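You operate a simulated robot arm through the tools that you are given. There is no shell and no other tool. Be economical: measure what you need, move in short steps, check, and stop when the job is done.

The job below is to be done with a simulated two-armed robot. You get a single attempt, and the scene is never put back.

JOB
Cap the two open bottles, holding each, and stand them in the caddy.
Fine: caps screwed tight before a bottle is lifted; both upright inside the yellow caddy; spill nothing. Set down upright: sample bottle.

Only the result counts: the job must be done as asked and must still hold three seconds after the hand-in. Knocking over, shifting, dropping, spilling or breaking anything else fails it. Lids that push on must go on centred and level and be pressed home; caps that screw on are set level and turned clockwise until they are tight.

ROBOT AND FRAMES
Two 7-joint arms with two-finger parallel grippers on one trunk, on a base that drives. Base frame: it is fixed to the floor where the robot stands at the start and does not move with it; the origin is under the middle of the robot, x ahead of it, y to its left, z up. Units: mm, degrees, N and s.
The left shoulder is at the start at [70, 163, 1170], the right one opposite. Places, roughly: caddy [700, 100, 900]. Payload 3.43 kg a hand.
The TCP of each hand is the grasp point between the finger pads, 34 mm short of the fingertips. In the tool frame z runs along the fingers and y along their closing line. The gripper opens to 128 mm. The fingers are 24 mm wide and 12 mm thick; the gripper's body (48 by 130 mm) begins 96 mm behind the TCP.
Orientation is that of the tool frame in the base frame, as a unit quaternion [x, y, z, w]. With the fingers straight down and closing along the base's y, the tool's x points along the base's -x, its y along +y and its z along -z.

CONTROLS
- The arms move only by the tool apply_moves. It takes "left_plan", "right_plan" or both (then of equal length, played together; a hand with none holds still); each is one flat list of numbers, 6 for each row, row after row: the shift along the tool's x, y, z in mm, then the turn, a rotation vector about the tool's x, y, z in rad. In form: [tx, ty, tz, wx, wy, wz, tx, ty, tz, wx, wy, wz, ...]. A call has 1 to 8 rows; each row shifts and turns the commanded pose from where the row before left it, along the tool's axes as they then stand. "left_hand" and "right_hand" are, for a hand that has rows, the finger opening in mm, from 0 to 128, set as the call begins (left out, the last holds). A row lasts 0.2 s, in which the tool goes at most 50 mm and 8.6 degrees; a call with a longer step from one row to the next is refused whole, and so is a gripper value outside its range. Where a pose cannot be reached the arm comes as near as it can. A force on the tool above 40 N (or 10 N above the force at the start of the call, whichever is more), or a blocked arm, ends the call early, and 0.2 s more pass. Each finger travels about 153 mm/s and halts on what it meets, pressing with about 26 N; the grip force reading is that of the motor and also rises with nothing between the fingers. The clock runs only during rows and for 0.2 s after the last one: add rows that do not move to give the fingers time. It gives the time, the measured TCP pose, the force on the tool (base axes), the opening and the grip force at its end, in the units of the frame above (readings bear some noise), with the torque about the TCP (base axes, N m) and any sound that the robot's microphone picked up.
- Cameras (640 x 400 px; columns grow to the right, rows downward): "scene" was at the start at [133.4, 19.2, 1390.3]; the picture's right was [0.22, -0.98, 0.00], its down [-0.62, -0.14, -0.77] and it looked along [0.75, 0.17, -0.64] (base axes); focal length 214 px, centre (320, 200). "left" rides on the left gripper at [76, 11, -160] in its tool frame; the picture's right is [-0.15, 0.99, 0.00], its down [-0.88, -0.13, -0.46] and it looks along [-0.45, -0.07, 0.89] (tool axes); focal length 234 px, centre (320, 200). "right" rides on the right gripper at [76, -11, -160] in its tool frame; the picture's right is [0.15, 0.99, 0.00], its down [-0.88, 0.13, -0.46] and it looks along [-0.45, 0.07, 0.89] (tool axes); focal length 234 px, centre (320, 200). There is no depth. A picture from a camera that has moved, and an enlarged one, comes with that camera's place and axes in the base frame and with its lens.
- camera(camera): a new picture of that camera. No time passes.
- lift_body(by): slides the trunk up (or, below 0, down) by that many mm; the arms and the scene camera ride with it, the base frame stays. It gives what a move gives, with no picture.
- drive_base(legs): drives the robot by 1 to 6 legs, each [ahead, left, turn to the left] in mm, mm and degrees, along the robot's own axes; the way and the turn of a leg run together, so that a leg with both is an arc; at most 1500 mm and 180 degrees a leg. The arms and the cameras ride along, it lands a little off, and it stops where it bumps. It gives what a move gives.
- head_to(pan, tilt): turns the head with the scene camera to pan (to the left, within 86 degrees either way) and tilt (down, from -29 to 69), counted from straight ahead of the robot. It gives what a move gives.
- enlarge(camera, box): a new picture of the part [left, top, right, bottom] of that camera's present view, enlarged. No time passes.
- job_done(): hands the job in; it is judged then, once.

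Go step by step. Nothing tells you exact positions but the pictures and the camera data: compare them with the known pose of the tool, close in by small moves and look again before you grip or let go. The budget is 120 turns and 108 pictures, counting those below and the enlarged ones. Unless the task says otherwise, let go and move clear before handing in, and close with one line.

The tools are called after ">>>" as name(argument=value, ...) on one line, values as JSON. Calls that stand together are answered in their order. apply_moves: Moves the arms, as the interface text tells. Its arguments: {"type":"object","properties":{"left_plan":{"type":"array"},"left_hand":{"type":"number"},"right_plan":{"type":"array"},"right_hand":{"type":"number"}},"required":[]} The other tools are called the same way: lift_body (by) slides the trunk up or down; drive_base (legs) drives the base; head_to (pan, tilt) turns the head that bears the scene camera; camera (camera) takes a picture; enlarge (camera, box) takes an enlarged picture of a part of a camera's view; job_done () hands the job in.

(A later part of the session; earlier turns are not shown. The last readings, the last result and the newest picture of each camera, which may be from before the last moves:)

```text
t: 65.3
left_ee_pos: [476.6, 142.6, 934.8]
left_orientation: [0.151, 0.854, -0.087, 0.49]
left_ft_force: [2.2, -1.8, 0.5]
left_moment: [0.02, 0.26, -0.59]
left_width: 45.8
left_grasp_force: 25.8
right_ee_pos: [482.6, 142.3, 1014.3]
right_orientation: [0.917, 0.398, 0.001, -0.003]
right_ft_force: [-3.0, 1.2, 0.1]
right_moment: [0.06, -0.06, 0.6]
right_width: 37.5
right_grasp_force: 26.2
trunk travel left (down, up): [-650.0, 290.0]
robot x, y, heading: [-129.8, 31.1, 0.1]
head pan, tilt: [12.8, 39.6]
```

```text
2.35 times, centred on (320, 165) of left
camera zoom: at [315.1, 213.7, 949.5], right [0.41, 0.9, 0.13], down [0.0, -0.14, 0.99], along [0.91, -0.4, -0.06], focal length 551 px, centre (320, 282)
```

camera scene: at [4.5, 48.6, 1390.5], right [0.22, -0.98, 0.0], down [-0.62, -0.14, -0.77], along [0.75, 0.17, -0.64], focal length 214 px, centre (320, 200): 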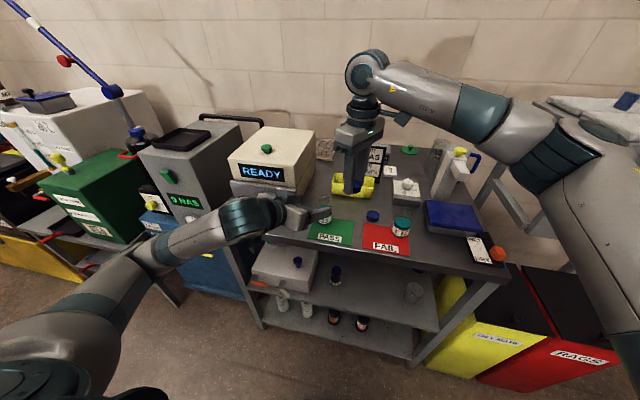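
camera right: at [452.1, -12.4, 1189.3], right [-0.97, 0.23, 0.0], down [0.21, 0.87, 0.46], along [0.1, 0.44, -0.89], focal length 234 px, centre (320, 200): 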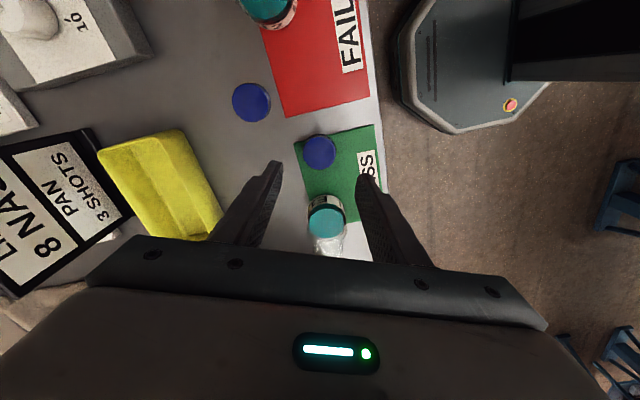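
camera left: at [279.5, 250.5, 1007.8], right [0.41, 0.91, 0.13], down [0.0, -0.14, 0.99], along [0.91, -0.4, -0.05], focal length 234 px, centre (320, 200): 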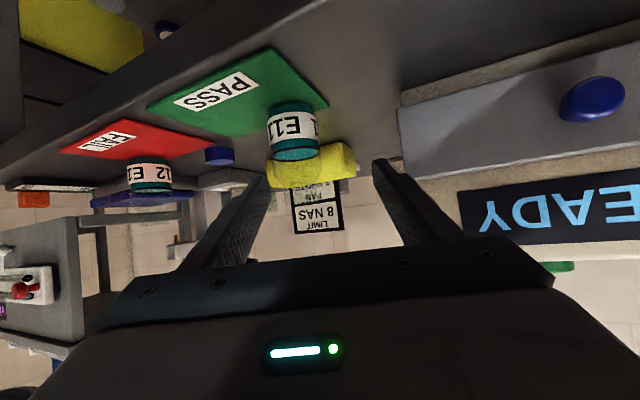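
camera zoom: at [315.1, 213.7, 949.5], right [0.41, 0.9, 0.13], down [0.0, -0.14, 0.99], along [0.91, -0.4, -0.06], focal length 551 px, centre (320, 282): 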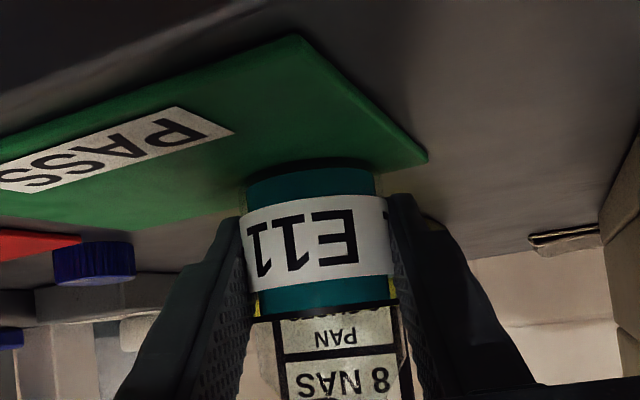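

Torque holds at ~0.6 N·m (slip limit): cap E11 is tight and level. Now I release the right hand, lift clear and rewind it; then the left lets go too.

>>> apply_moves(right_plan=[0, 0, 0, 0, 0, 0, 0, 0, 0, 0, 0, 0, 0, 0, -20, 0, 0, 0, 0, 0, -40, 0, 0, 0, 0, 0, -40, 0, 0, 0, 0, 0, 0, 0, 0, -0.148, 0, 0, 0, 0, 0, -0.148, 0, 0, 0, 0, 0, -0.148], right_hand=60)

>>> apply_moves(right_plan=[0, 0, 0, 0, 0, -0.148, 0, 0, 0, 0, 0, -0.148, 0, 0, 0, 0, 0, -0.148, 0, 0, 0, 0, 0, -0.148, 0, 0, 0, 0, 0, -0.148, 0, 0, 0, 0, 0, -0.148, 0, 0, 0, 0, 0, -0.148, 0, 0, 0, 0, 0, -0.148])

>>> apply_moves(left_plan=[0, 0, 0, 0, 0, 0, 0, 0, 0, 0, 0, 0, -5.3, 0, -10.2, 0, 0, 0, -5.3, 0, -10.2, 0, 0, 0, -5.3, 0, -10.2, 0, 0, 0, -6.4, 0, -17, 0, 0, 0, -6.4, 0, -17, 0, 0, 0, -20, 10, -10, 0, 0, 0], left_hand=90)

>>> camera(camera="scene")

```text
t: 67.1
left_ee_pos: [476.3, 144.1, 934.4]
left_orientation: [0.149, 0.854, -0.086, 0.491]
left_ft_force: [-0.3, -0.6, 0.4]
left_moment: [-0.01, -0.02, -0.02]
left_width: 45.9
left_grasp_force: 25.6
right_ee_pos: [480.5, 141.1, 1115.0]
right_orientation: [0.806, 0.591, 0.001, -0.003]
right_ft_force: [-0.1, 0.4, 0.2]
right_moment: [0.0, 0.01, 0.01]
right_width: 59.8
right_grasp_force: 0.0
trunk travel left (down, up): [-650.0, 290.0]
robot x, y, heading: [-127.6, 31.5, -0.0]
head pan, tilt: [12.8, 39.6]
```

```text
t: 68.9
left_ee_pos: [476.6, 143.4, 934.2]
left_orientation: [0.149, 0.854, -0.086, 0.491]
left_ft_force: [0.0, -0.5, -0.4]
left_moment: [0.0, -0.03, -0.02]
left_width: 45.8
left_grasp_force: 26.1
right_ee_pos: [482.2, 142.3, 1114.3]
right_orientation: [0.338, 0.941, 0.003, -0.002]
right_ft_force: [0.4, -0.1, -0.6]
right_moment: [0.03, 0.02, -0.03]
right_width: 59.8
right_grasp_force: 0.0
trunk travel left (down, up): [-650.0, 290.0]
robot x, y, heading: [-129.7, 31.3, -0.2]
head pan, tilt: [12.8, 39.6]
```

```text
t: 70.7
left_ee_pos: [443.7, 166.3, 1014.2]
left_orientation: [0.15, 0.854, -0.086, 0.49]
left_ft_force: [0.9, -0.8, 1.1]
left_moment: [-0.02, 0.03, 0.01]
left_width: 89.9
left_grasp_force: 0.0
right_ee_pos: [482.4, 141.8, 1115.0]
right_orientation: [0.339, 0.941, 0.003, -0.002]
right_ft_force: [-0.6, 0.1, -0.3]
right_moment: [0.0, 0.02, -0.05]
right_width: 59.9
right_grasp_force: 0.0
trunk travel left (down, up): [-650.0, 290.0]
robot x, y, heading: [-126.1, 30.3, -0.2]
head pan, tilt: [12.8, 39.6]
```

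```text
51 pictures are left
camera scene: at [4.9, 48.9, 1390.2], right [0.22, -0.98, 0.0], down [-0.62, -0.14, -0.77], along [0.75, 0.17, -0.64], focal length 214 px, centre (320, 200)
```

scene: 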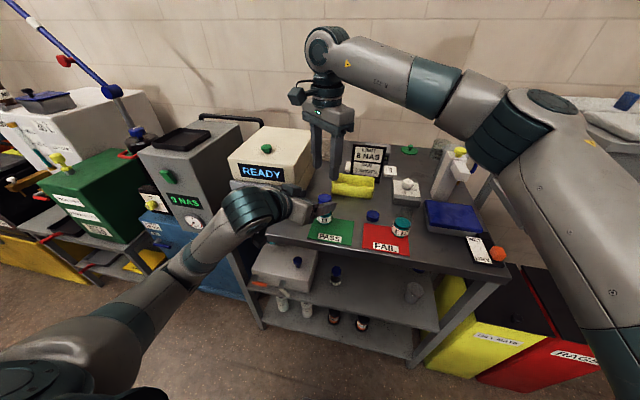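

E11 is capped and standing. The plan for E12: same roles, after driving the robot 230 mm to its right so the geometry repeats. First raise the left hand clear.

>>> apply_moves(left_plan=[-32, 0, -18, 0, 0, 0, -32, 0, -18, 0, 0, 0, -32, 0, -18, 0, 0, 0])

>>> drive_base(legs=[[0, -115, 0], [0, -115, 0]])

>>> camera(camera="scene")

>>> enlarge(camera="scene", box=[260, 170, 380, 260])

```text
t: 71.5
left_ee_pos: [443.3, 163.2, 1123.8]
left_orientation: [0.152, 0.854, -0.086, 0.49]
left_ft_force: [-5.4, -6.0, -13.0]
left_moment: [0.71, 0.07, -0.29]
left_width: 94.5
left_grasp_force: 4.2
right_ee_pos: [480.9, 142.2, 1115.1]
right_orientation: [0.338, 0.941, 0.004, -0.001]
right_ft_force: [5.2, 6.0, 12.9]
right_moment: [-0.47, 0.52, -0.07]
right_width: 55.3
right_grasp_force: 0.0
trunk travel left (down, up): [-650.0, 290.0]
robot x, y, heading: [-130.4, 27.9, -0.0]
head pan, tilt: [12.8, 39.6]
```

```text
t: 73.5
left_ee_pos: [443.7, -64.6, 1123.8]
left_orientation: [0.15, 0.854, -0.086, 0.49]
left_ft_force: [-9.0, -8.8, -17.4]
left_moment: [1.0, 0.19, -0.43]
left_width: 96.1
left_grasp_force: 5.5
right_ee_pos: [481.5, -87.1, 1113.6]
right_orientation: [0.34, 0.94, 0.003, -0.002]
right_ft_force: [8.4, 8.0, 17.6]
right_moment: [-0.65, 0.59, -0.05]
right_width: 53.2
right_grasp_force: 0.0
trunk travel left (down, up): [-650.0, 290.0]
robot x, y, heading: [-130.0, -195.9, 0.1]
head pan, tilt: [12.8, 39.6]
```

```text
50 pictures are left
camera scene: at [4.6, -180.2, 1390.3], right [0.22, -0.98, 0.0], down [-0.62, -0.14, -0.77], along [0.75, 0.17, -0.64], focal length 214 px, centre (320, 200)
```

scene: 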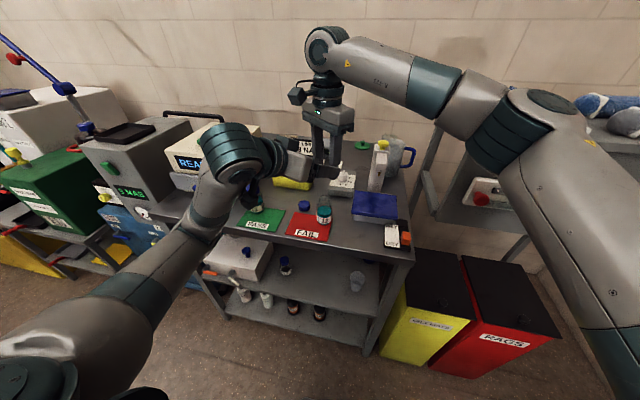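

```text
4.44 times, centred on (320, 215) of scene
camera zoom: at [4.6, -180.2, 1390.3], right [0.22, -0.98, 0.0], down [-0.62, -0.14, -0.77], along [0.75, 0.17, -0.64], focal length 953 px, centre (320, 133)
```

zoom: 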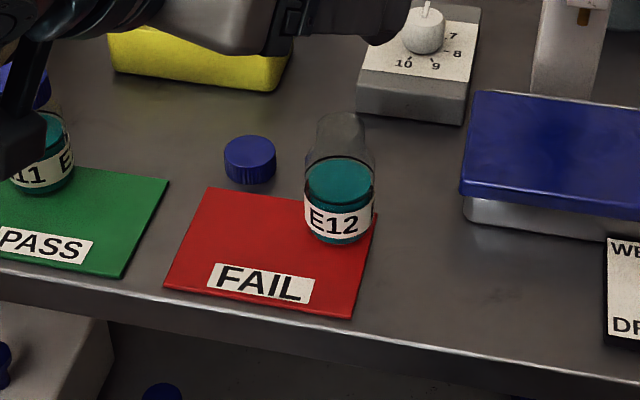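

The hands brushed each other while raising. I back the left hand down a bit and lift the right hand clear.

>>> apply_moves(left_plan=[16, 0, 9, 0, 0, 0, 16, 0, 9, 0, 0, 0])

>>> apply_moves(right_plan=[0, 0, -30, 0, 0, 0, 0, 0, -40, 0, 0, 0, 0, 0, -40, 0, 0, 0])

>>> enlarge(camera="scene", box=[170, 120, 400, 260])

```text
t: 74.1
left_ee_pos: [442.5, -64.2, 1087.1]
left_orientation: [0.151, 0.854, -0.086, 0.491]
left_ft_force: [-5.5, -4.2, 6.5]
left_moment: [-0.37, -0.03, -0.36]
left_width: 93.8
left_grasp_force: 2.8
right_ee_pos: [481.7, -86.8, 1113.5]
right_orientation: [0.34, 0.94, 0.004, -0.001]
right_ft_force: [5.0, 4.6, -6.2]
right_moment: [0.38, -0.34, 0.05]
right_width: 56.0
right_grasp_force: 0.1
trunk travel left (down, up): [-650.0, 290.0]
robot x, y, heading: [-127.6, -195.4, 0.0]
head pan, tilt: [12.8, 39.6]
```

```text
t: 74.9
left_ee_pos: [443.1, -63.5, 1087.9]
left_orientation: [0.15, 0.854, -0.086, 0.491]
left_ft_force: [-0.4, 0.3, -0.8]
left_moment: [0.0, -0.04, -0.01]
left_width: 90.0
left_grasp_force: 0.0
right_ee_pos: [479.0, -87.9, 1224.3]
right_orientation: [0.34, 0.94, 0.002, -0.001]
right_ft_force: [-0.3, 0.2, 0.4]
right_moment: [-0.01, -0.01, 0.02]
right_width: 59.7
right_grasp_force: 0.1
trunk travel left (down, up): [-650.0, 290.0]
robot x, y, heading: [-129.9, -203.4, -0.1]
head pan, tilt: [12.8, 39.6]
```

```text
2.78 times, centred on (285, 190) of scene
camera zoom: at [3.3, -179.5, 1390.4], right [0.22, -0.98, 0.0], down [-0.62, -0.14, -0.77], along [0.75, 0.17, -0.64], focal length 597 px, centre (417, 228)
```

zoom: 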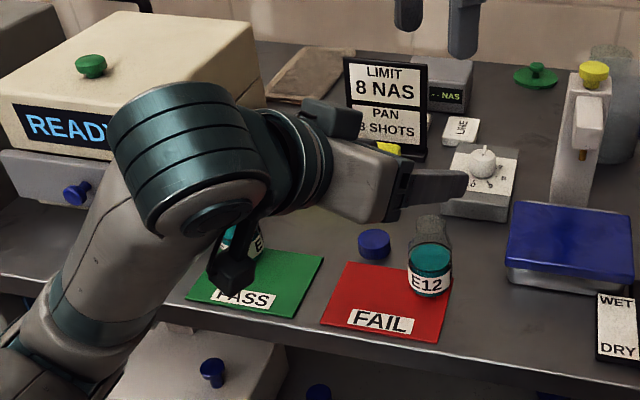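

Clear. E12 ≈ (473.5,-88), cap 2 ≈ (528,-7). I swing the right hand to yaw -60° and over cap 2.

>>> apply_moves(right_plan=[0, 0, 0, 0, 0, -0.145, 0, 0, 0, 0, 0, -0.145, 0, 0, 0, 0, 0, -0.145, 0, 0, 0, 0, 0, -0.145, 0, 0, 0, 0, 0, -0.145, 0, 0, 0, 0, 0, -0.145, 0, 0, 0, 0, 0, -0.145, 0, 0, 0, 0, 0, -0.145], right_hand=64)

>>> apply_moves(right_plan=[0, 0, 0, 0, 0, -0.145, 0, 0, 0, 0, 0, -0.145, 0, 0, 0, 0, 0, -0.145, -18.9, -0.3, 33, 0, 0, -0.143, -18.9, -0.3, 33, 0, 0, 0, -18.9, -0.3, 33, 0, 0, 0, -18.9, -0.3, 33, 0, 0, 0, -18.9, -0.3, 33, 0, 0, 0])

>>> enlarge(camera="right", box=[200, 80, 440, 250])

```text
t: 76.7
left_ee_pos: [442.7, -65.2, 1087.8]
left_orientation: [0.151, 0.853, -0.087, 0.491]
left_ft_force: [-0.2, 0.0, 0.0]
left_moment: [0.03, 0.02, 0.02]
left_width: 89.6
left_grasp_force: 0.0
right_ee_pos: [482.5, -87.5, 1224.4]
right_orientation: [-0.232, 0.973, 0.002, 0.0]
right_ft_force: [0.0, 0.0, 0.1]
right_moment: [0.04, -0.01, 0.06]
right_width: 64.1
right_grasp_force: 0.1
trunk travel left (down, up): [-650.0, 290.0]
robot x, y, heading: [-129.0, -195.5, -0.2]
head pan, tilt: [12.8, 39.6]
```

```text
t: 78.5
left_ee_pos: [443.9, -64.9, 1086.8]
left_orientation: [0.151, 0.854, -0.086, 0.491]
left_ft_force: [-0.7, -0.5, -0.2]
left_moment: [0.01, -0.03, -0.04]
left_width: 90.0
left_grasp_force: 0.2
right_ee_pos: [509.4, -63.1, 1102.1]
right_orientation: [-0.498, 0.867, 0.004, 0.002]
right_ft_force: [0.0, -0.6, -0.4]
right_moment: [0.03, 0.04, 0.02]
right_width: 64.0
right_grasp_force: 0.1
right hand out of reach, approached as far as the arm can: row 5, 6, 7, 8
trunk travel left (down, up): [-650.0, 290.0]
robot x, y, heading: [-128.4, -199.8, -0.2]
head pan, tilt: [12.8, 39.6]
```

```text
2.35 times, centred on (320, 165) of right
camera zoom: at [482.0, -136.3, 1261.9], right [-0.93, 0.37, 0.0], down [0.33, 0.82, 0.46], along [0.17, 0.43, -0.89], focal length 551 px, centre (320, 282)
```

zoom: 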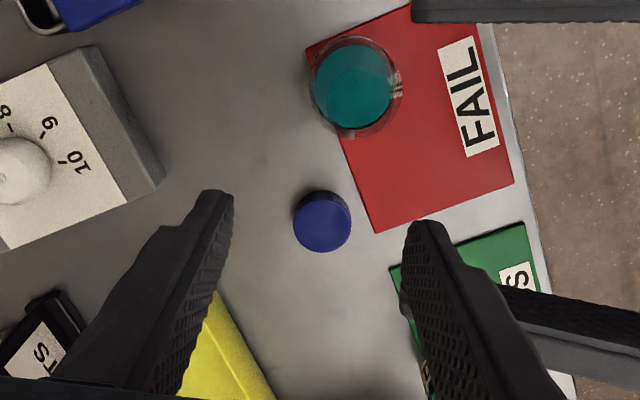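

Cap 2 is just out of the right arm's reach from here; I'll shift the base slightly forward-left for the pickup.

>>> drive_base(legs=[[50, 70, 0]])

>>> enlarge(camera="right", box=[200, 80, 440, 250])

```text
t: 79.6
left_ee_pos: [493.4, 4.9, 1087.6]
left_orientation: [0.151, 0.854, -0.087, 0.49]
left_ft_force: [0.7, -0.6, 0.6]
left_moment: [-0.02, 0.0, 0.0]
left_width: 90.0
left_grasp_force: 0.1
right_ee_pos: [559.1, 6.4, 1103.5]
right_orientation: [-0.498, 0.867, 0.003, 0.001]
right_ft_force: [-0.2, 1.1, -0.2]
right_moment: [-0.02, -0.02, 0.0]
right_width: 63.8
right_grasp_force: 0.1
trunk travel left (down, up): [-650.0, 290.0]
robot x, y, heading: [-79.4, -130.8, 0.1]
head pan, tilt: [12.8, 39.6]
```

```text
2.35 times, centred on (320, 165) of right
camera zoom: at [531.2, -65.7, 1262.1], right [-0.93, 0.37, 0.0], down [0.33, 0.82, 0.46], along [0.17, 0.43, -0.89], focal length 551 px, centre (320, 282)
```

zoom: 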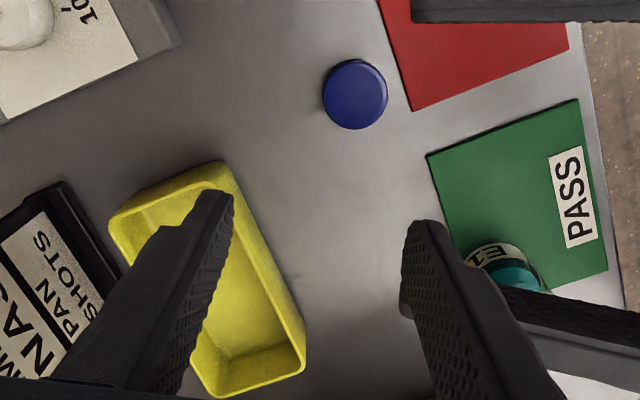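

The left hand would be in the way; move it aside to the left (above E11's height), then bring the right hand over the cap.

>>> apply_moves(left_plan=[5, 30, -9, 0, 0, 0, 5, 30, -9, 0, 0, 0, 5, 30, -9, 0, 0, 0, 5, 30, -9, 0, 0, 0])

>>> apply_moves(right_plan=[14, 10, 20, 0, 0, 0, 14, 10, 20, 0, 0, 0, 0, 0, 35, 0, 0, 0, 0, 0, 35, 0, 0, 0])

>>> enlarge(camera="right", box=[200, 80, 440, 250])

```text
t: 80.6
left_ee_pos: [494.8, 131.9, 1089.2]
left_orientation: [0.15, 0.854, -0.086, 0.49]
left_ft_force: [0.9, -0.5, 0.1]
left_moment: [0.02, -0.02, -0.02]
left_width: 90.0
left_grasp_force: 0.0
right_ee_pos: [557.5, 7.1, 1104.7]
right_orientation: [-0.499, 0.867, 0.003, 0.002]
right_ft_force: [0.8, -0.3, 1.3]
right_moment: [0.03, 0.0, 0.02]
right_width: 64.1
right_grasp_force: 0.1
trunk travel left (down, up): [-650.0, 290.0]
robot x, y, heading: [-81.3, -131.5, -0.0]
head pan, tilt: [12.8, 39.6]
```

```text
t: 81.6
left_ee_pos: [495.9, 132.2, 1089.1]
left_orientation: [0.151, 0.854, -0.087, 0.49]
left_ft_force: [0.3, 0.8, 0.2]
left_moment: [-0.04, -0.03, 0.0]
left_width: 90.0
left_grasp_force: 0.0
right_ee_pos: [528.7, -6.8, 993.3]
right_orientation: [-0.498, 0.867, 0.002, 0.001]
right_ft_force: [-0.6, -0.2, 0.0]
right_moment: [0.01, -0.01, 0.01]
right_width: 63.7
right_grasp_force: 0.2
trunk travel left (down, up): [-650.0, 290.0]
robot x, y, heading: [-77.2, -126.9, 0.1]
head pan, tilt: [12.8, 39.6]
```

```text
2.35 times, centred on (320, 165) of right
camera zoom: at [500.1, -79.5, 1151.9], right [-0.93, 0.37, 0.0], down [0.33, 0.82, 0.46], along [0.17, 0.43, -0.89], focal length 551 px, centre (320, 282)
```

zoom: 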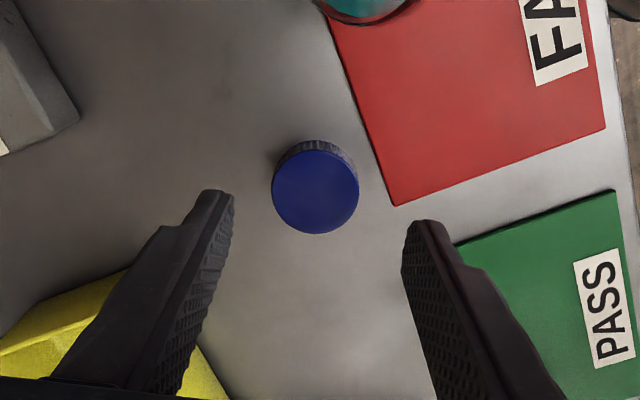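

>>> apply_moves(right_plan=[1.3, -1.8, 20, 0, 0, 0, 0, 0, 20, 0, 0, 0, 0, 0, 11, 0, 0, 0, 0, 0, 0, 0, 0, 0])

>>> enlarge(camera="right", box=[200, 80, 440, 250])

```text
t: 82.6
left_ee_pos: [495.7, 132.0, 1088.6]
left_orientation: [0.15, 0.854, -0.086, 0.49]
left_ft_force: [0.0, 0.6, -0.2]
left_moment: [0.0, 0.0, 0.0]
left_width: 90.4
left_grasp_force: 0.1
right_ee_pos: [529.0, -8.3, 942.6]
right_orientation: [-0.499, 0.867, 0.003, 0.001]
right_ft_force: [0.5, 0.2, 0.4]
right_moment: [0.0, 0.0, 0.0]
right_width: 63.9
right_grasp_force: 0.1
trunk travel left (down, up): [-650.0, 290.0]
robot x, y, heading: [-78.2, -133.8, -0.2]
head pan, tilt: [12.8, 39.6]
```

```text
2.35 times, centred on (320, 165) of right
camera zoom: at [500.5, -80.8, 1101.3], right [-0.93, 0.37, 0.0], down [0.33, 0.82, 0.46], along [0.17, 0.43, -0.89], focal length 551 px, centre (320, 282)
```

zoom: 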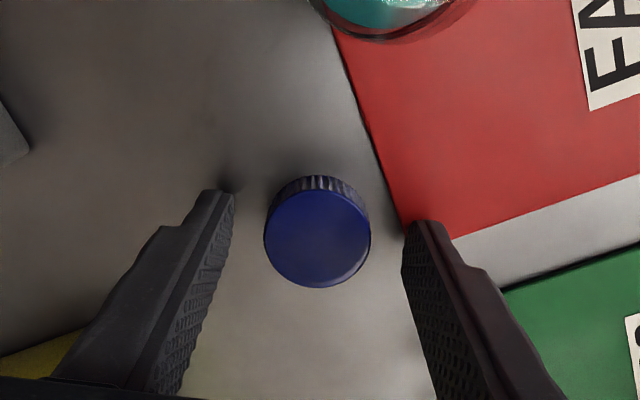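

Well centred. Grip and lift.

>>> apply_moves(right_plan=[0, 0, 0, 0, 0, 0, 0, 0, 0, 0, 0, 0, 0, 0, 0, 0, 0, 0], right_hand=20)

>>> apply_moves(right_plan=[0, 0, -10, 0, 0, 0, 0, 0, -30, 0, 0, 0, 0, 0, -40, 0, 0, 0, 0, 0, -40, 0, 0, 0, 0, 0, -40, 0, 0, 0, 0, 0, -40, 0, 0, 0])

>>> enlarge(camera="right", box=[200, 80, 440, 250])

```text
t: 83.4
left_ee_pos: [495.4, 131.5, 1087.8]
left_orientation: [0.15, 0.854, -0.086, 0.491]
left_ft_force: [0.4, 0.5, 0.0]
left_moment: [0.0, 0.0, -0.02]
left_width: 90.0
left_grasp_force: 0.1
right_ee_pos: [529.7, -8.3, 942.1]
right_orientation: [-0.499, 0.867, 0.003, 0.002]
right_ft_force: [-0.4, -0.2, -0.1]
right_moment: [0.02, -0.03, -0.02]
right_width: 36.6
right_grasp_force: 26.3
trunk travel left (down, up): [-650.0, 290.0]
robot x, y, heading: [-78.4, -127.2, -0.1]
head pan, tilt: [12.8, 39.6]
```

```text
t: 84.8
left_ee_pos: [494.2, 133.0, 1088.3]
left_orientation: [0.15, 0.854, -0.086, 0.491]
left_ft_force: [0.1, 0.0, 0.5]
left_moment: [0.02, -0.04, -0.03]
left_width: 90.1
left_grasp_force: 0.0
right_ee_pos: [528.2, -9.7, 1142.4]
right_orientation: [-0.498, 0.867, 0.003, 0.002]
right_ft_force: [0.1, -0.8, 0.7]
right_moment: [-0.01, -0.02, -0.02]
right_width: 36.7
right_grasp_force: 26.2
trunk travel left (down, up): [-650.0, 290.0]
robot x, y, heading: [-77.8, -129.9, -0.2]
head pan, tilt: [12.8, 39.6]
```

```text
2.35 times, centred on (320, 165) of right
camera zoom: at [499.8, -82.5, 1301.9], right [-0.93, 0.37, 0.0], down [0.33, 0.82, 0.46], along [0.17, 0.43, -0.89], focal length 551 px, centre (320, 282)
```

zoom: 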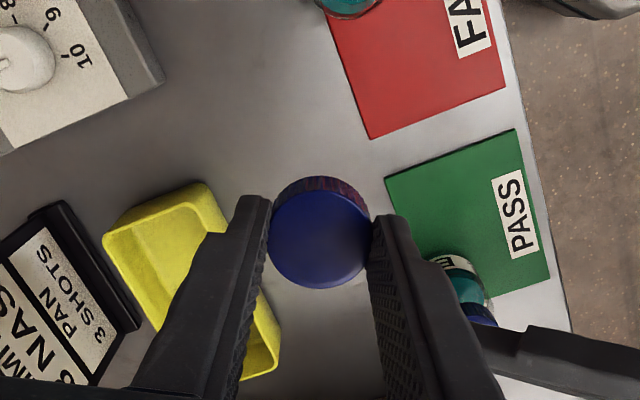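

Cap 2 is held centred. Drive back to the mirrored working position.

>>> drive_base(legs=[[-51, -70, 0]])

>>> enlarge(camera="scene", box=[220, 130, 400, 260])

```text
t: 85.9
left_ee_pos: [444.8, 60.8, 1089.0]
left_orientation: [0.15, 0.854, -0.086, 0.49]
left_ft_force: [-0.4, -0.2, 0.0]
left_moment: [0.03, 0.03, 0.0]
left_width: 90.0
left_grasp_force: 0.1
right_ee_pos: [478.7, -79.9, 1141.7]
right_orientation: [-0.499, 0.867, 0.004, 0.002]
right_ft_force: [-0.2, 0.0, 0.2]
right_moment: [-0.01, -0.02, -0.03]
right_width: 37.0
right_grasp_force: 26.0
trunk travel left (down, up): [-650.0, 290.0]
robot x, y, heading: [-127.0, -201.3, -0.1]
head pan, tilt: [12.8, 39.6]
```

```text
3.08 times, centred on (310, 195) of scene
camera zoom: at [3.5, -181.0, 1390.3], right [0.22, -0.98, 0.0], down [-0.62, -0.14, -0.77], along [0.75, 0.17, -0.64], focal length 660 px, centre (351, 215)
```

zoom: 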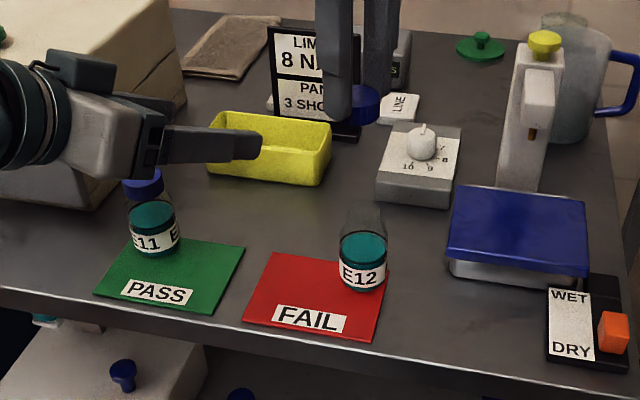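

>>> apply_moves(left_plan=[13, -25.8, 15.2, 0, 0, 0, 13, -25.8, 15.2, 0, 0, 0, 13, -25.8, 15.2, 0, 0, 0, 13, -25.8, 15.2, 0, 0, 0, 13, -25.8, 15.2, 0, 0, 0], left_hand=90)

>>> enlarge(camera="left", box=[200, 80, 440, 250])

```text
t: 87.1
left_ee_pos: [438.1, -71.2, 992.9]
left_orientation: [0.151, 0.854, -0.086, 0.49]
left_ft_force: [-0.1, 0.2, 0.5]
left_moment: [-0.01, 0.0, 0.03]
left_width: 90.0
left_grasp_force: 0.1
left hand out of reach, approached as far as the arm can: row 3
right_ee_pos: [478.5, -80.7, 1141.9]
right_orientation: [-0.498, 0.867, 0.003, 0.001]
right_ft_force: [-0.3, 0.6, -0.1]
right_moment: [0.0, -0.04, -0.01]
right_width: 36.6
right_grasp_force: 26.2
trunk travel left (down, up): [-650.0, 290.0]
robot x, y, heading: [-130.2, -203.0, -0.3]
head pan, tilt: [12.8, 39.6]
```

```text
2.35 times, centred on (320, 165) of left
camera zoom: at [276.6, 0.0, 1008.0], right [0.41, 0.9, 0.13], down [0.0, -0.14, 0.99], along [0.91, -0.4, -0.06], focal length 551 px, centre (320, 282)
```

zoom: 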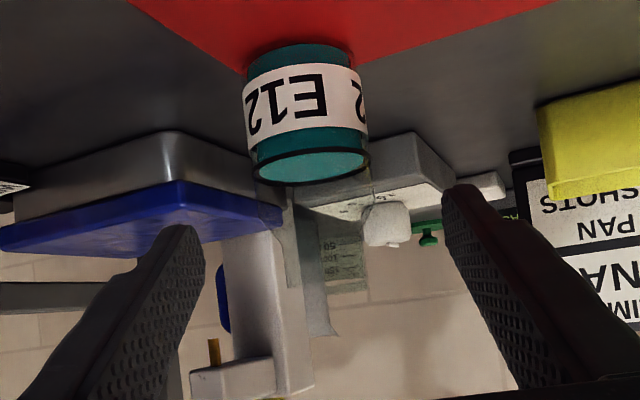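

>>> apply_moves(left_plan=[7.25, -0.8, 15.4, 0, 0, 0, 7.25, -0.8, 15.4, 0, 0, 0, 7.25, -0.8, 15.4, 0, 0, 0, 7.25, -0.8, 15.4, 0, 0, 0, 0, 0, 0, 0, 0, 0])

>>> enlarge(camera="left", box=[200, 80, 440, 250])

```text
t: 88.3
left_ee_pos: [473.7, -86.6, 937.8]
left_orientation: [0.15, 0.854, -0.086, 0.491]
left_ft_force: [-1.0, -0.4, 0.0]
left_moment: [-0.03, -0.03, -0.01]
left_width: 89.9
left_grasp_force: 0.1
right_ee_pos: [478.3, -79.5, 1141.4]
right_orientation: [-0.499, 0.867, 0.002, 0.002]
right_ft_force: [-0.8, -0.5, 0.3]
right_moment: [0.0, -0.02, 0.0]
right_width: 36.7
right_grasp_force: 25.9
trunk travel left (down, up): [-650.0, 290.0]
robot x, y, heading: [-127.3, -202.4, 0.0]
head pan, tilt: [12.8, 39.6]
```

```text
2.35 times, centred on (320, 165) of left
camera zoom: at [312.1, -15.9, 952.3], right [0.41, 0.9, 0.13], down [0.0, -0.14, 0.99], along [0.91, -0.4, -0.06], focal length 551 px, centre (320, 282)
```

zoom: 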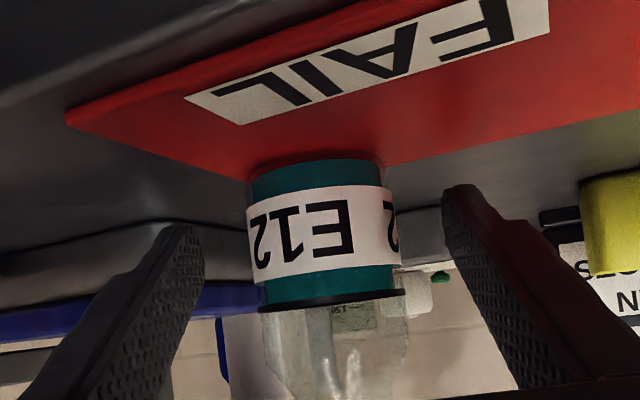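

>>> apply_moves(left_plan=[0, 2, 0, 0, 0, 0])

>>> apply_moves(left_plan=[0, 0, 0, 0, 0, 0, 0, 0, 0, 0, 0, 0, 0, 0, 0, 0, 0, 0], left_hand=30)

>>> enlarge(camera="right", box=[200, 80, 440, 250])

>>> enlarge(camera="scene", box=[290, 160, 360, 230])

```text
t: 88.7
left_ee_pos: [475.7, -85.8, 936.5]
left_orientation: [0.15, 0.854, -0.085, 0.49]
left_ft_force: [-0.3, 0.3, -0.6]
left_moment: [0.0, 0.04, 0.02]
left_width: 90.0
left_grasp_force: 0.0
right_ee_pos: [478.4, -79.9, 1141.3]
right_orientation: [-0.498, 0.867, 0.003, 0.002]
right_ft_force: [-0.1, -0.2, -0.1]
right_moment: [-0.01, 0.0, 0.0]
right_width: 36.7
right_grasp_force: 25.8
trunk travel left (down, up): [-650.0, 290.0]
robot x, y, heading: [-128.0, -199.7, -0.1]
head pan, tilt: [12.8, 39.6]
```

```text
t: 89.5
left_ee_pos: [474.7, -86.0, 937.6]
left_orientation: [0.151, 0.854, -0.086, 0.49]
left_ft_force: [-0.6, 0.1, 0.5]
left_moment: [-0.01, -0.02, 0.03]
left_width: 45.9
left_grasp_force: 26.2
right_ee_pos: [479.4, -79.5, 1142.1]
right_orientation: [-0.499, 0.866, 0.003, 0.002]
right_ft_force: [-0.4, 0.4, 0.4]
right_moment: [-0.02, -0.01, -0.02]
right_width: 36.7
right_grasp_force: 26.1
trunk travel left (down, up): [-650.0, 290.0]
robot x, y, heading: [-126.4, -200.4, -0.4]
head pan, tilt: [12.8, 39.6]
```

```text
2.35 times, centred on (320, 165) of right
camera zoom: at [450.6, -152.9, 1300.8], right [-0.93, 0.37, 0.0], down [0.33, 0.82, 0.46], along [0.17, 0.43, -0.89], focal length 551 px, centre (320, 282)
```

zoom: 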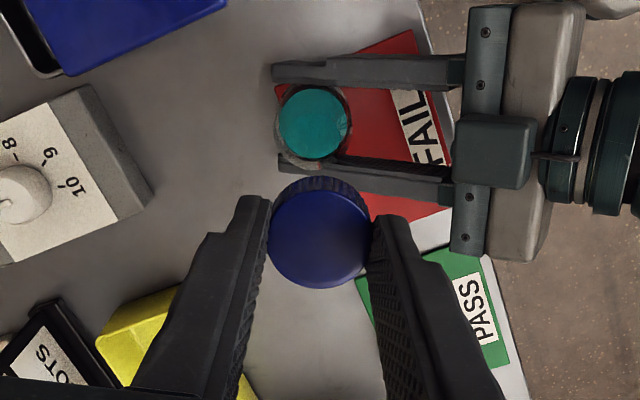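

```text
5.71 times, centred on (325, 195) of scene
camera zoom: at [4.0, -180.7, 1390.3], right [0.22, -0.98, 0.0], down [-0.62, -0.14, -0.77], along [0.75, 0.17, -0.64], focal length 1226 px, centre (291, 229)
```

zoom: 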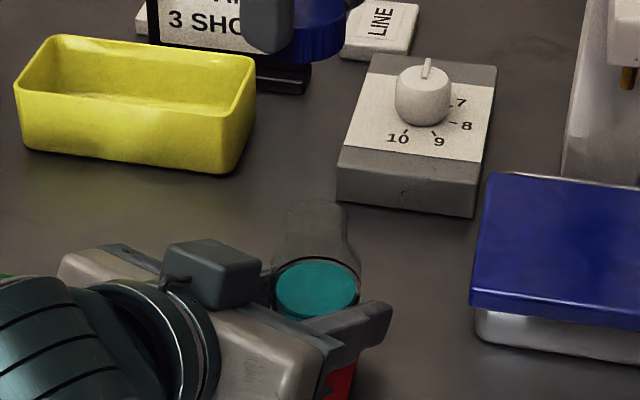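

E12 held. Align the cap (target TCP ≈ (480,-86.7)) and descend near the neck.

>>> apply_moves(right_plan=[5.3, -4.7, 0, 0, 0, 0, 0, 0, 30, 0, 0, 0, 0, 0, 30, 0, 0, 0, 0, 0, 25, 0, 0, 0, 0, 0, 10, 0, 0, 0, 0, 0, 0, 0, 0, 0])

>>> enlarge(camera="scene", box=[305, 175, 355, 215])

>>> enlarge(camera="right", box=[200, 80, 440, 250])

```text
t: 90.9
left_ee_pos: [474.7, -84.2, 937.6]
left_orientation: [0.151, 0.854, -0.086, 0.49]
left_ft_force: [-0.6, -0.3, 0.4]
left_moment: [-0.02, -0.01, -0.01]
left_width: 46.0
left_grasp_force: 25.4
right_ee_pos: [479.5, -87.0, 1046.4]
right_orientation: [-0.498, 0.867, 0.003, 0.001]
right_ft_force: [-0.2, 0.9, 0.5]
right_moment: [0.01, 0.0, -0.01]
right_width: 36.8
right_grasp_force: 25.9
trunk travel left (down, up): [-650.0, 290.0]
robot x, y, heading: [-127.5, -197.2, -0.5]
head pan, tilt: [12.8, 39.6]
```

```text
10.00 times, centred on (330, 195) of scene
camera zoom: at [4.0, -180.7, 1390.3], right [0.22, -0.98, 0.0], down [-0.62, -0.14, -0.77], along [0.75, 0.17, -0.64], focal length 2145 px, centre (220, 250)
```

zoom: 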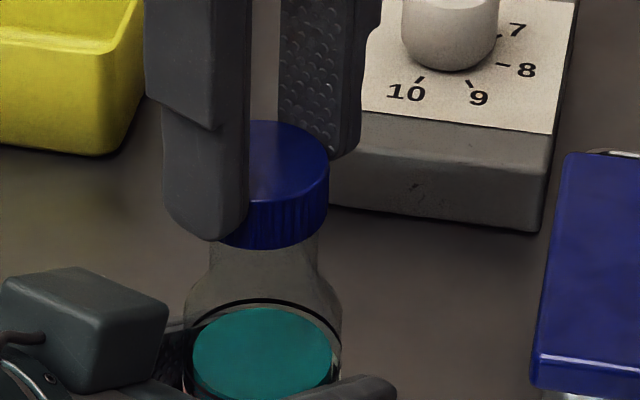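

```text
2.35 times, centred on (320, 165) of right
camera zoom: at [451.4, -159.5, 1205.6], right [-0.93, 0.37, 0.0], down [0.33, 0.82, 0.46], along [0.17, 0.43, -0.89], focal length 551 px, centre (320, 282)
```

zoom: 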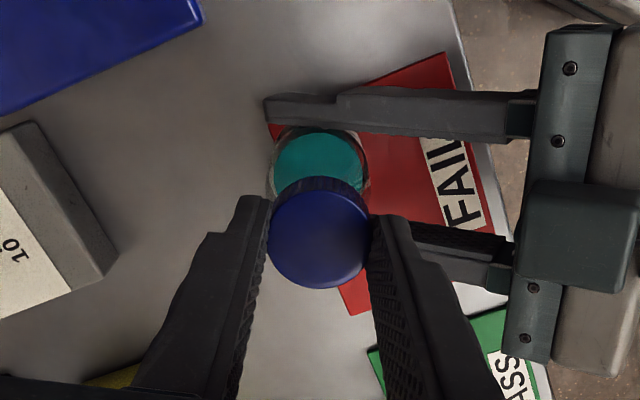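

Shift 2 mm (tool +x) and lower until contact.

>>> apply_moves(right_plan=[2, 0, 0, 0, 0, 0, 0, 0, 4, 0, 0, 0, 0, 0, 4, 0, 0, 0, 0, 0, 4, 0, 0, 0, 0, 0, 2, 0, 0, 0, 0, 0, 0, 0, 0, 0])

>>> apply_moves(right_plan=[0, 0, 1.5, 0, 0, 0, 0, 0, 1.5, 0, 0, 0, 0, 0, 0, 0, 0, 0])

```text
t: 92.3
left_ee_pos: [475.2, -84.9, 936.7]
left_orientation: [0.151, 0.854, -0.086, 0.49]
left_ft_force: [0.4, -0.5, -0.8]
left_moment: [0.01, 0.01, -0.03]
left_width: 46.0
left_grasp_force: 25.8
right_ee_pos: [480.1, -87.0, 1033.6]
right_orientation: [-0.498, 0.867, 0.003, 0.002]
right_ft_force: [0.9, 0.3, 0.1]
right_moment: [0.03, -0.02, -0.01]
right_width: 36.6
right_grasp_force: 25.7
trunk travel left (down, up): [-650.0, 290.0]
robot x, y, heading: [-129.9, -200.3, -0.1]
head pan, tilt: [12.8, 39.6]
```

```text
t: 93.1
left_ee_pos: [474.8, -85.1, 938.6]
left_orientation: [0.151, 0.854, -0.086, 0.491]
left_ft_force: [0.0, 0.0, 0.0]
left_moment: [-0.03, 0.0, 0.0]
left_width: 45.4
left_grasp_force: 26.4
right_ee_pos: [479.3, -88.7, 1028.7]
right_orientation: [-0.498, 0.867, 0.003, 0.001]
right_ft_force: [0.7, 0.6, -1.5]
right_moment: [0.02, 0.0, -0.02]
right_width: 36.8
right_grasp_force: 26.3
trunk travel left (down, up): [-650.0, 290.0]
robot x, y, heading: [-128.2, -199.1, -0.1]
head pan, tilt: [12.8, 39.6]
```

No contact yet, better than the first time. Continue.

>>> apply_moves(right_plan=[0, 0, 1.5, 0, 0, 0, 0, 0, 1.5, 0, 0, 0, 0, 0, 0, 0, 0, 0])

>>> apply_moves(right_plan=[0, 0, 1.5, 0, 0, 0, 0, 0, 1.5, 0, 0, 0, 0, 0, 0, 0, 0, 0])

>>> enlarge(camera="scene", box=[305, 175, 355, 215])

```text
t: 93.9
left_ee_pos: [474.7, -84.8, 938.4]
left_orientation: [0.151, 0.854, -0.086, 0.491]
left_ft_force: [-2.1, -0.8, 0.9]
left_moment: [0.14, -0.02, -0.02]
left_width: 45.6
left_grasp_force: 26.0
right_ee_pos: [478.8, -87.6, 1025.2]
right_orientation: [-0.498, 0.867, 0.002, 0.001]
right_ft_force: [3.0, 0.0, -1.7]
right_moment: [-0.18, -0.14, -0.03]
right_width: 36.8
right_grasp_force: 25.5
trunk travel left (down, up): [-650.0, 290.0]
robot x, y, heading: [-132.0, -199.7, -0.4]
head pan, tilt: [12.8, 39.6]
```

```text
t: 94.7
left_ee_pos: [474.2, -84.0, 937.5]
left_orientation: [0.152, 0.854, -0.087, 0.49]
left_ft_force: [-2.1, 2.4, -2.8]
left_moment: [-0.07, -0.33, 0.03]
left_width: 45.6
left_grasp_force: 26.1
right_ee_pos: [479.7, -89.0, 1024.5]
right_orientation: [-0.498, 0.867, 0.004, 0.003]
right_ft_force: [4.3, -1.9, 10.6]
right_moment: [-0.17, -0.14, -0.05]
right_width: 36.8
right_grasp_force: 26.1
trunk travel left (down, up): [-650.0, 290.0]
robot x, y, heading: [-128.3, -198.9, -0.1]
head pan, tilt: [12.8, 39.6]
```

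```text
10.00 times, centred on (330, 195) of scene
camera zoom: at [3.5, -180.9, 1390.5], right [0.22, -0.98, 0.0], down [-0.62, -0.14, -0.77], along [0.75, 0.17, -0.64], focal length 2145 px, centre (220, 250)
```

zoom: 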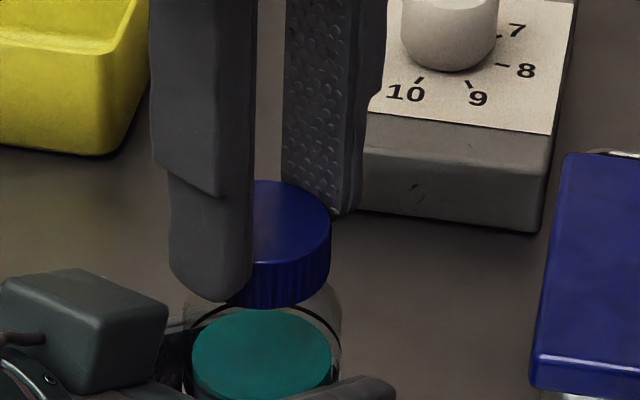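

The cap sits at the thread start. Turn clockwise with small feed.

>>> apply_moves(right_plan=[0, 0, 0.05, 0, 0, 0.145, 0, 0, 0.05, 0, 0, 0.145, 0, 0, 0.05, 0, 0, 0.145, 0, 0, 0.05, 0, 0, 0.145, 0, 0, 0.05, 0, 0, 0.145, 0, 0, 0.05, 0, 0, 0.145, 0, 0, 0.05, 0, 0, 0.145, 0, 0, 0.05, 0, 0, 0.145])

>>> apply_moves(right_plan=[0, 0, 0.1, 0, 0, 0.145, 0, 0, 0.1, 0, 0, 0.145, 0, 0, 0.1, 0, 0, 0.145, 0, 0, 0.1, 0, 0, 0.145, 0, 0, 0.1, 0, 0, 0.145, 0, 0, 0.1, 0, 0, 0.145, 0, 0, 0.1, 0, 0, 0.145, 0, 0, 0.1, 0, 0, 0.145])

```text
t: 96.5
left_ee_pos: [473.8, -86.1, 938.4]
left_orientation: [0.151, 0.854, -0.086, 0.491]
left_ft_force: [2.7, -1.5, -11.5]
left_moment: [0.24, 0.27, 0.02]
left_width: 45.5
left_grasp_force: 25.9
right_ee_pos: [477.6, -88.5, 1023.9]
right_orientation: [0.06, 0.998, 0.003, -0.001]
right_ft_force: [-1.8, 4.1, 21.3]
right_moment: [0.15, -0.21, -0.01]
right_width: 36.6
right_grasp_force: 26.2
trunk travel left (down, up): [-650.0, 290.0]
robot x, y, heading: [-128.2, -196.5, -0.1]
head pan, tilt: [12.8, 39.6]
```

```text
t: 98.3
left_ee_pos: [473.7, -85.8, 937.6]
left_orientation: [0.152, 0.854, -0.087, 0.49]
left_ft_force: [-2.6, -14.3, -11.6]
left_moment: [0.64, -0.22, -0.01]
left_width: 45.4
left_grasp_force: 26.0
right_ee_pos: [479.3, -87.6, 1024.1]
right_orientation: [0.597, 0.802, 0.003, -0.002]
right_ft_force: [4.5, 15.4, 21.6]
right_moment: [0.55, -0.17, 0.01]
right_width: 36.7
right_grasp_force: 25.7
trunk travel left (down, up): [-650.0, 290.0]
robot x, y, heading: [-128.7, -197.0, 0.0]
head pan, tilt: [12.8, 39.6]
```

Relieve the side force (+2 mm in y) and keep turning without extra feed.

>>> apply_moves(right_plan=[1.9, 0.4, 0, 0, 0, 0, 0, 0, 0.05, 0, 0, 0.145, 0, 0, 0.05, 0, 0, 0.145, 0, 0, 0.05, 0, 0, 0.145, 0, 0, 0.05, 0, 0, 0.145, 0, 0, 0.05, 0, 0, 0.145, 0, 0, 0.05, 0, 0, 0.145, 0, 0, 0.05, 0, 0, 0.145])

>>> apply_moves(right_plan=[0, 0, 0.1, 0, 0, 0.145, 0, 0, 0.1, 0, 0, 0.145, 0, 0, 0.1, 0, 0, 0.145, 0, 0, 0.1, 0, 0, 0.145, 0, 0, 0.1, 0, 0, 0.145, 0, 0, 0.1, 0, 0, 0.145, 0, 0, 0.1, 0, 0, 0.145, 0, 0, 0.1, 0, 0, 0.145])

>>> enlarge(camera="scene", box=[305, 175, 355, 215])

```text
t: 100.1
left_ee_pos: [474.1, -86.1, 938.7]
left_orientation: [0.15, 0.854, -0.086, 0.491]
left_ft_force: [-22.6, -2.4, -3.1]
left_moment: [0.18, -0.61, 0.0]
left_width: 45.9
left_grasp_force: 26.0
right_ee_pos: [479.0, -87.5, 1023.1]
right_orientation: [0.912, 0.41, 0.002, -0.002]
right_ft_force: [22.5, 1.1, 10.1]
right_moment: [-0.2, -1.06, 0.01]
right_width: 36.8
right_grasp_force: 26.2
trunk travel left (down, up): [-650.0, 290.0]
robot x, y, heading: [-128.1, -198.3, 0.1]
head pan, tilt: [12.8, 39.6]
```

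```text
t: 101.9
left_ee_pos: [474.0, -86.0, 938.7]
left_orientation: [0.15, 0.854, -0.085, 0.491]
left_ft_force: [-12.8, 4.4, -1.1]
left_moment: [-0.21, -0.24, 0.02]
left_width: 45.6
left_grasp_force: 25.7
right_ee_pos: [478.5, -87.0, 1021.0]
right_orientation: [0.988, -0.157, 0.001, -0.002]
right_ft_force: [15.2, -5.3, 14.1]
right_moment: [-0.22, -0.81, 0.04]
right_width: 36.9
right_grasp_force: 25.9
trunk travel left (down, up): [-650.0, 290.0]
robot x, y, heading: [-129.8, -201.1, 0.1]
head pan, tilt: [12.8, 39.6]
```

```text
10.00 times, centred on (330, 195) of scene
camera zoom: at [2.9, -181.2, 1390.5], right [0.22, -0.98, 0.0], down [-0.62, -0.14, -0.77], along [0.75, 0.17, -0.64], focal length 2145 px, centre (220, 250)
```

zoom: 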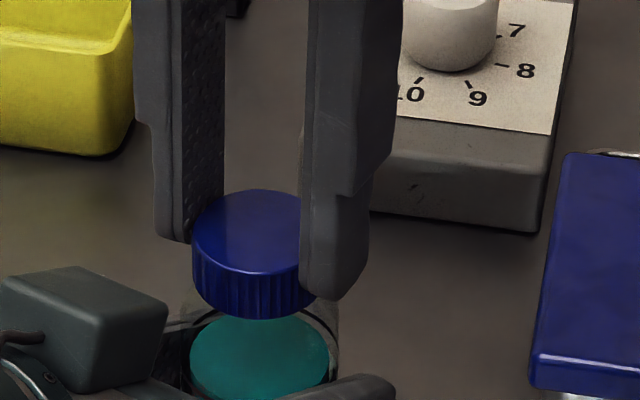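

Now it feeds (1024→1021). Relieve side load in x and continue.

>>> apply_moves(right_plan=[1.6, 0, 0, 0, 0, 0, 0, 0, 0.1, 0, 0, 0.145, 0, 0, 0.1, 0, 0, 0.145, 0, 0, 0.1, 0, 0, 0.145, 0, 0, 0.1, 0, 0, 0.145, 0, 0, 0.1, 0, 0, 0.145, 0, 0, 0.1, 0, 0, 0.145, 0, 0, 0.1, 0, 0, 0.145])

>>> apply_moves(right_plan=[0, 0, 0.1, 0, 0, 0.145, 0, 0, 0.1, 0, 0, 0.145, 0, 0, 0.1, 0, 0, 0.145, 0, 0, 0.1, 0, 0, 0.145])

```text
t: 103.7
left_ee_pos: [475.3, -83.7, 938.6]
left_orientation: [0.15, 0.854, -0.085, 0.491]
left_ft_force: [12.8, 12.8, 3.2]
left_moment: [-0.7, 0.72, -0.48]
left_width: 45.9
left_grasp_force: 26.1
right_ee_pos: [480.7, -86.9, 1020.5]
right_orientation: [0.788, -0.616, -0.002, -0.001]
right_ft_force: [-13.3, -12.8, -0.1]
right_moment: [-0.39, 0.37, 0.6]
right_width: 36.7
right_grasp_force: 25.9
trunk travel left (down, up): [-650.0, 290.0]
robot x, y, heading: [-130.8, -197.5, 0.1]
head pan, tilt: [12.8, 39.6]
```

```text
t: 104.7
left_ee_pos: [472.6, -85.4, 936.7]
left_orientation: [0.152, 0.854, -0.089, 0.49]
left_ft_force: [10.9, -2.0, 1.5]
left_moment: [-0.21, 0.83, -0.41]
left_width: 46.1
left_grasp_force: 26.0
right_ee_pos: [478.2, -83.8, 1020.7]
right_orientation: [-0.579, 0.816, 0.003, 0.002]
right_ft_force: [-12.8, 3.0, 3.8]
right_moment: [0.56, 0.37, 0.36]
right_width: 37.0
right_grasp_force: 26.0
trunk travel left (down, up): [-650.0, 290.0]
robot x, y, heading: [-128.2, -203.8, -0.4]
head pan, tilt: [12.8, 39.6]
```

Torque hit 0.6 N·m. Let me release and inspect cap level and height.

>>> apply_moves(right_plan=[0, 0, 0, 0, 0, 0, 0, 0, 0, 0, 0, 0], right_hand=60)

>>> enlarge(camera="scene", box=[310, 180, 350, 212])

>>> enlarge(camera="right", box=[200, 80, 440, 250])

```text
t: 105.3
left_ee_pos: [474.3, -85.5, 937.2]
left_orientation: [0.151, 0.854, -0.086, 0.49]
left_ft_force: [-0.2, 1.1, -0.5]
left_moment: [0.02, 0.0, 0.01]
left_width: 45.5
left_grasp_force: 25.8
right_ee_pos: [480.9, -86.6, 1020.6]
right_orientation: [-0.578, 0.816, 0.002, 0.001]
right_ft_force: [-0.5, -0.3, 0.8]
right_moment: [0.01, -0.04, 0.0]
right_width: 60.3
right_grasp_force: 0.0
trunk travel left (down, up): [-650.0, 290.0]
robot x, y, heading: [-127.5, -199.9, -0.2]
head pan, tilt: [12.8, 39.6]
```

```text
12.50 times, centred on (330, 196) of scene
camera zoom: at [4.2, -180.7, 1390.3], right [0.22, -0.98, 0.0], down [-0.62, -0.14, -0.77], along [0.75, 0.17, -0.64], focal length 2681 px, centre (195, 250)
```

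zoom: 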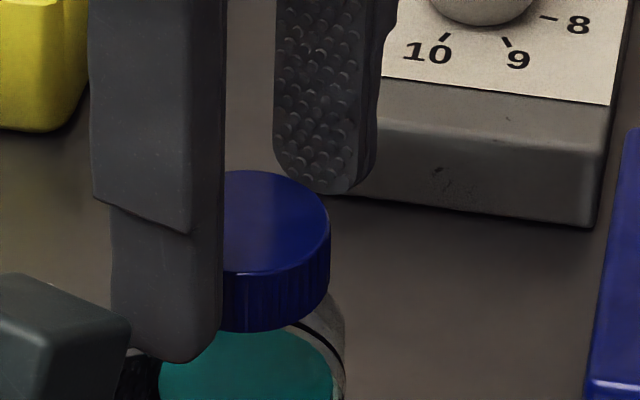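

```text
2.35 times, centred on (320, 165) of right
camera zoom: at [466.6, -163.5, 1178.4], right [-0.98, 0.19, 0.0], down [0.17, 0.87, 0.46], along [0.09, 0.45, -0.89], focal length 551 px, centre (320, 282)
```

zoom: 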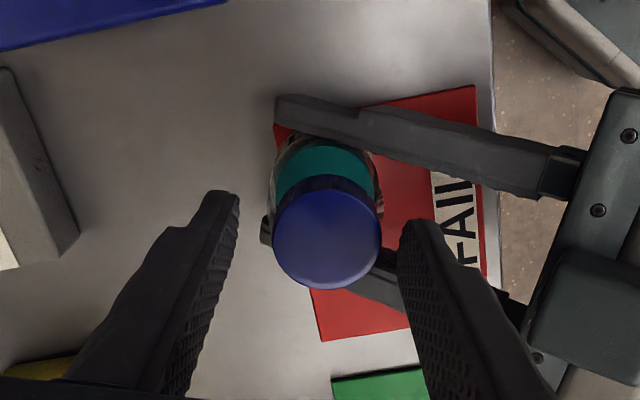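

Cap height matches E11's tight one and it looks level. I re-centre, rewind a bit and do a final clean tightening.

>>> apply_moves(right_plan=[3.5, 2.5, 2, 0, 0, 0, 0, 0, 0, 0, 0, -0.148, 0, 0, 0, 0, 0, -0.148, 0, 0, 0, 0, 0, -0.148, 0, 0, 0, 0, 0, -0.148, 0, 0, 0, 0, 0, -0.148, 0, 0, 0, 0, 0, -0.148, 0, 0, 0, 0, 0, -0.148])

>>> apply_moves(right_plan=[0, 0, 0, 0, 0, -0.148, 0, 0, 0, 0, 0, -0.148, 0, 0, 0, 0, 0, -0.148, 0, 0, 0, 0, 0, -0.148, 0, 0, 0, 0, 0, -0.148, 0, 0, 0, 0, 0, -0.148, 0, 0, 0, 0, 0, 0])

>>> enlarge(camera="right", box=[200, 80, 440, 250])

```text
t: 107.1
left_ee_pos: [476.0, -85.9, 937.6]
left_orientation: [0.152, 0.854, -0.087, 0.489]
left_ft_force: [-0.3, 1.0, -0.2]
left_moment: [-0.01, -0.02, -0.01]
left_width: 45.6
left_grasp_force: 26.0
right_ee_pos: [477.5, -89.3, 1018.2]
right_orientation: [0.907, -0.421, -0.002, -0.003]
right_ft_force: [0.0, 0.4, 0.7]
right_moment: [-0.01, -0.02, 0.05]
right_width: 59.8
right_grasp_force: 0.1
trunk travel left (down, up): [-650.0, 290.0]
robot x, y, heading: [-128.4, -198.6, -0.3]
head pan, tilt: [12.8, 39.6]
```

```text
t: 108.7
left_ee_pos: [474.7, -86.0, 938.0]
left_orientation: [0.151, 0.854, -0.086, 0.49]
left_ft_force: [-0.4, -0.7, 0.1]
left_moment: [0.02, 0.01, 0.04]
left_width: 45.6
left_grasp_force: 26.4
right_ee_pos: [477.5, -89.6, 1017.7]
right_orientation: [1.0, 0.009, 0.0, -0.004]
right_ft_force: [0.2, 0.1, 0.3]
right_moment: [0.03, -0.04, 0.0]
right_width: 59.6
right_grasp_force: 0.0
trunk travel left (down, up): [-650.0, 290.0]
robot x, y, heading: [-129.8, -202.5, -0.2]
head pan, tilt: [12.8, 39.6]
```

```text
2.35 times, centred on (320, 165) of right
camera zoom: at [552.8, -78.1, 1177.0], right [0.16, -0.99, -0.01], down [-0.88, -0.15, 0.46], along [-0.45, -0.07, -0.89], focal length 551 px, centre (320, 282)
```

zoom: 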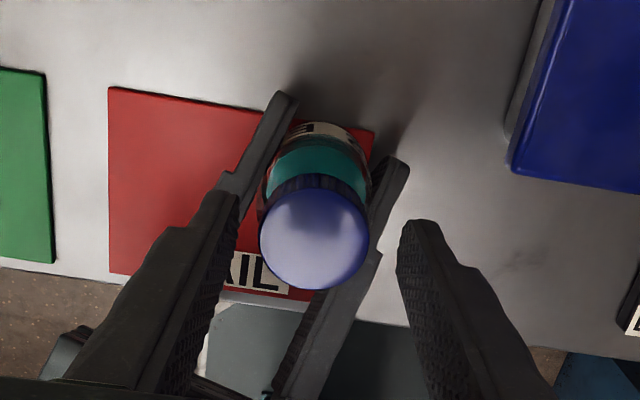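

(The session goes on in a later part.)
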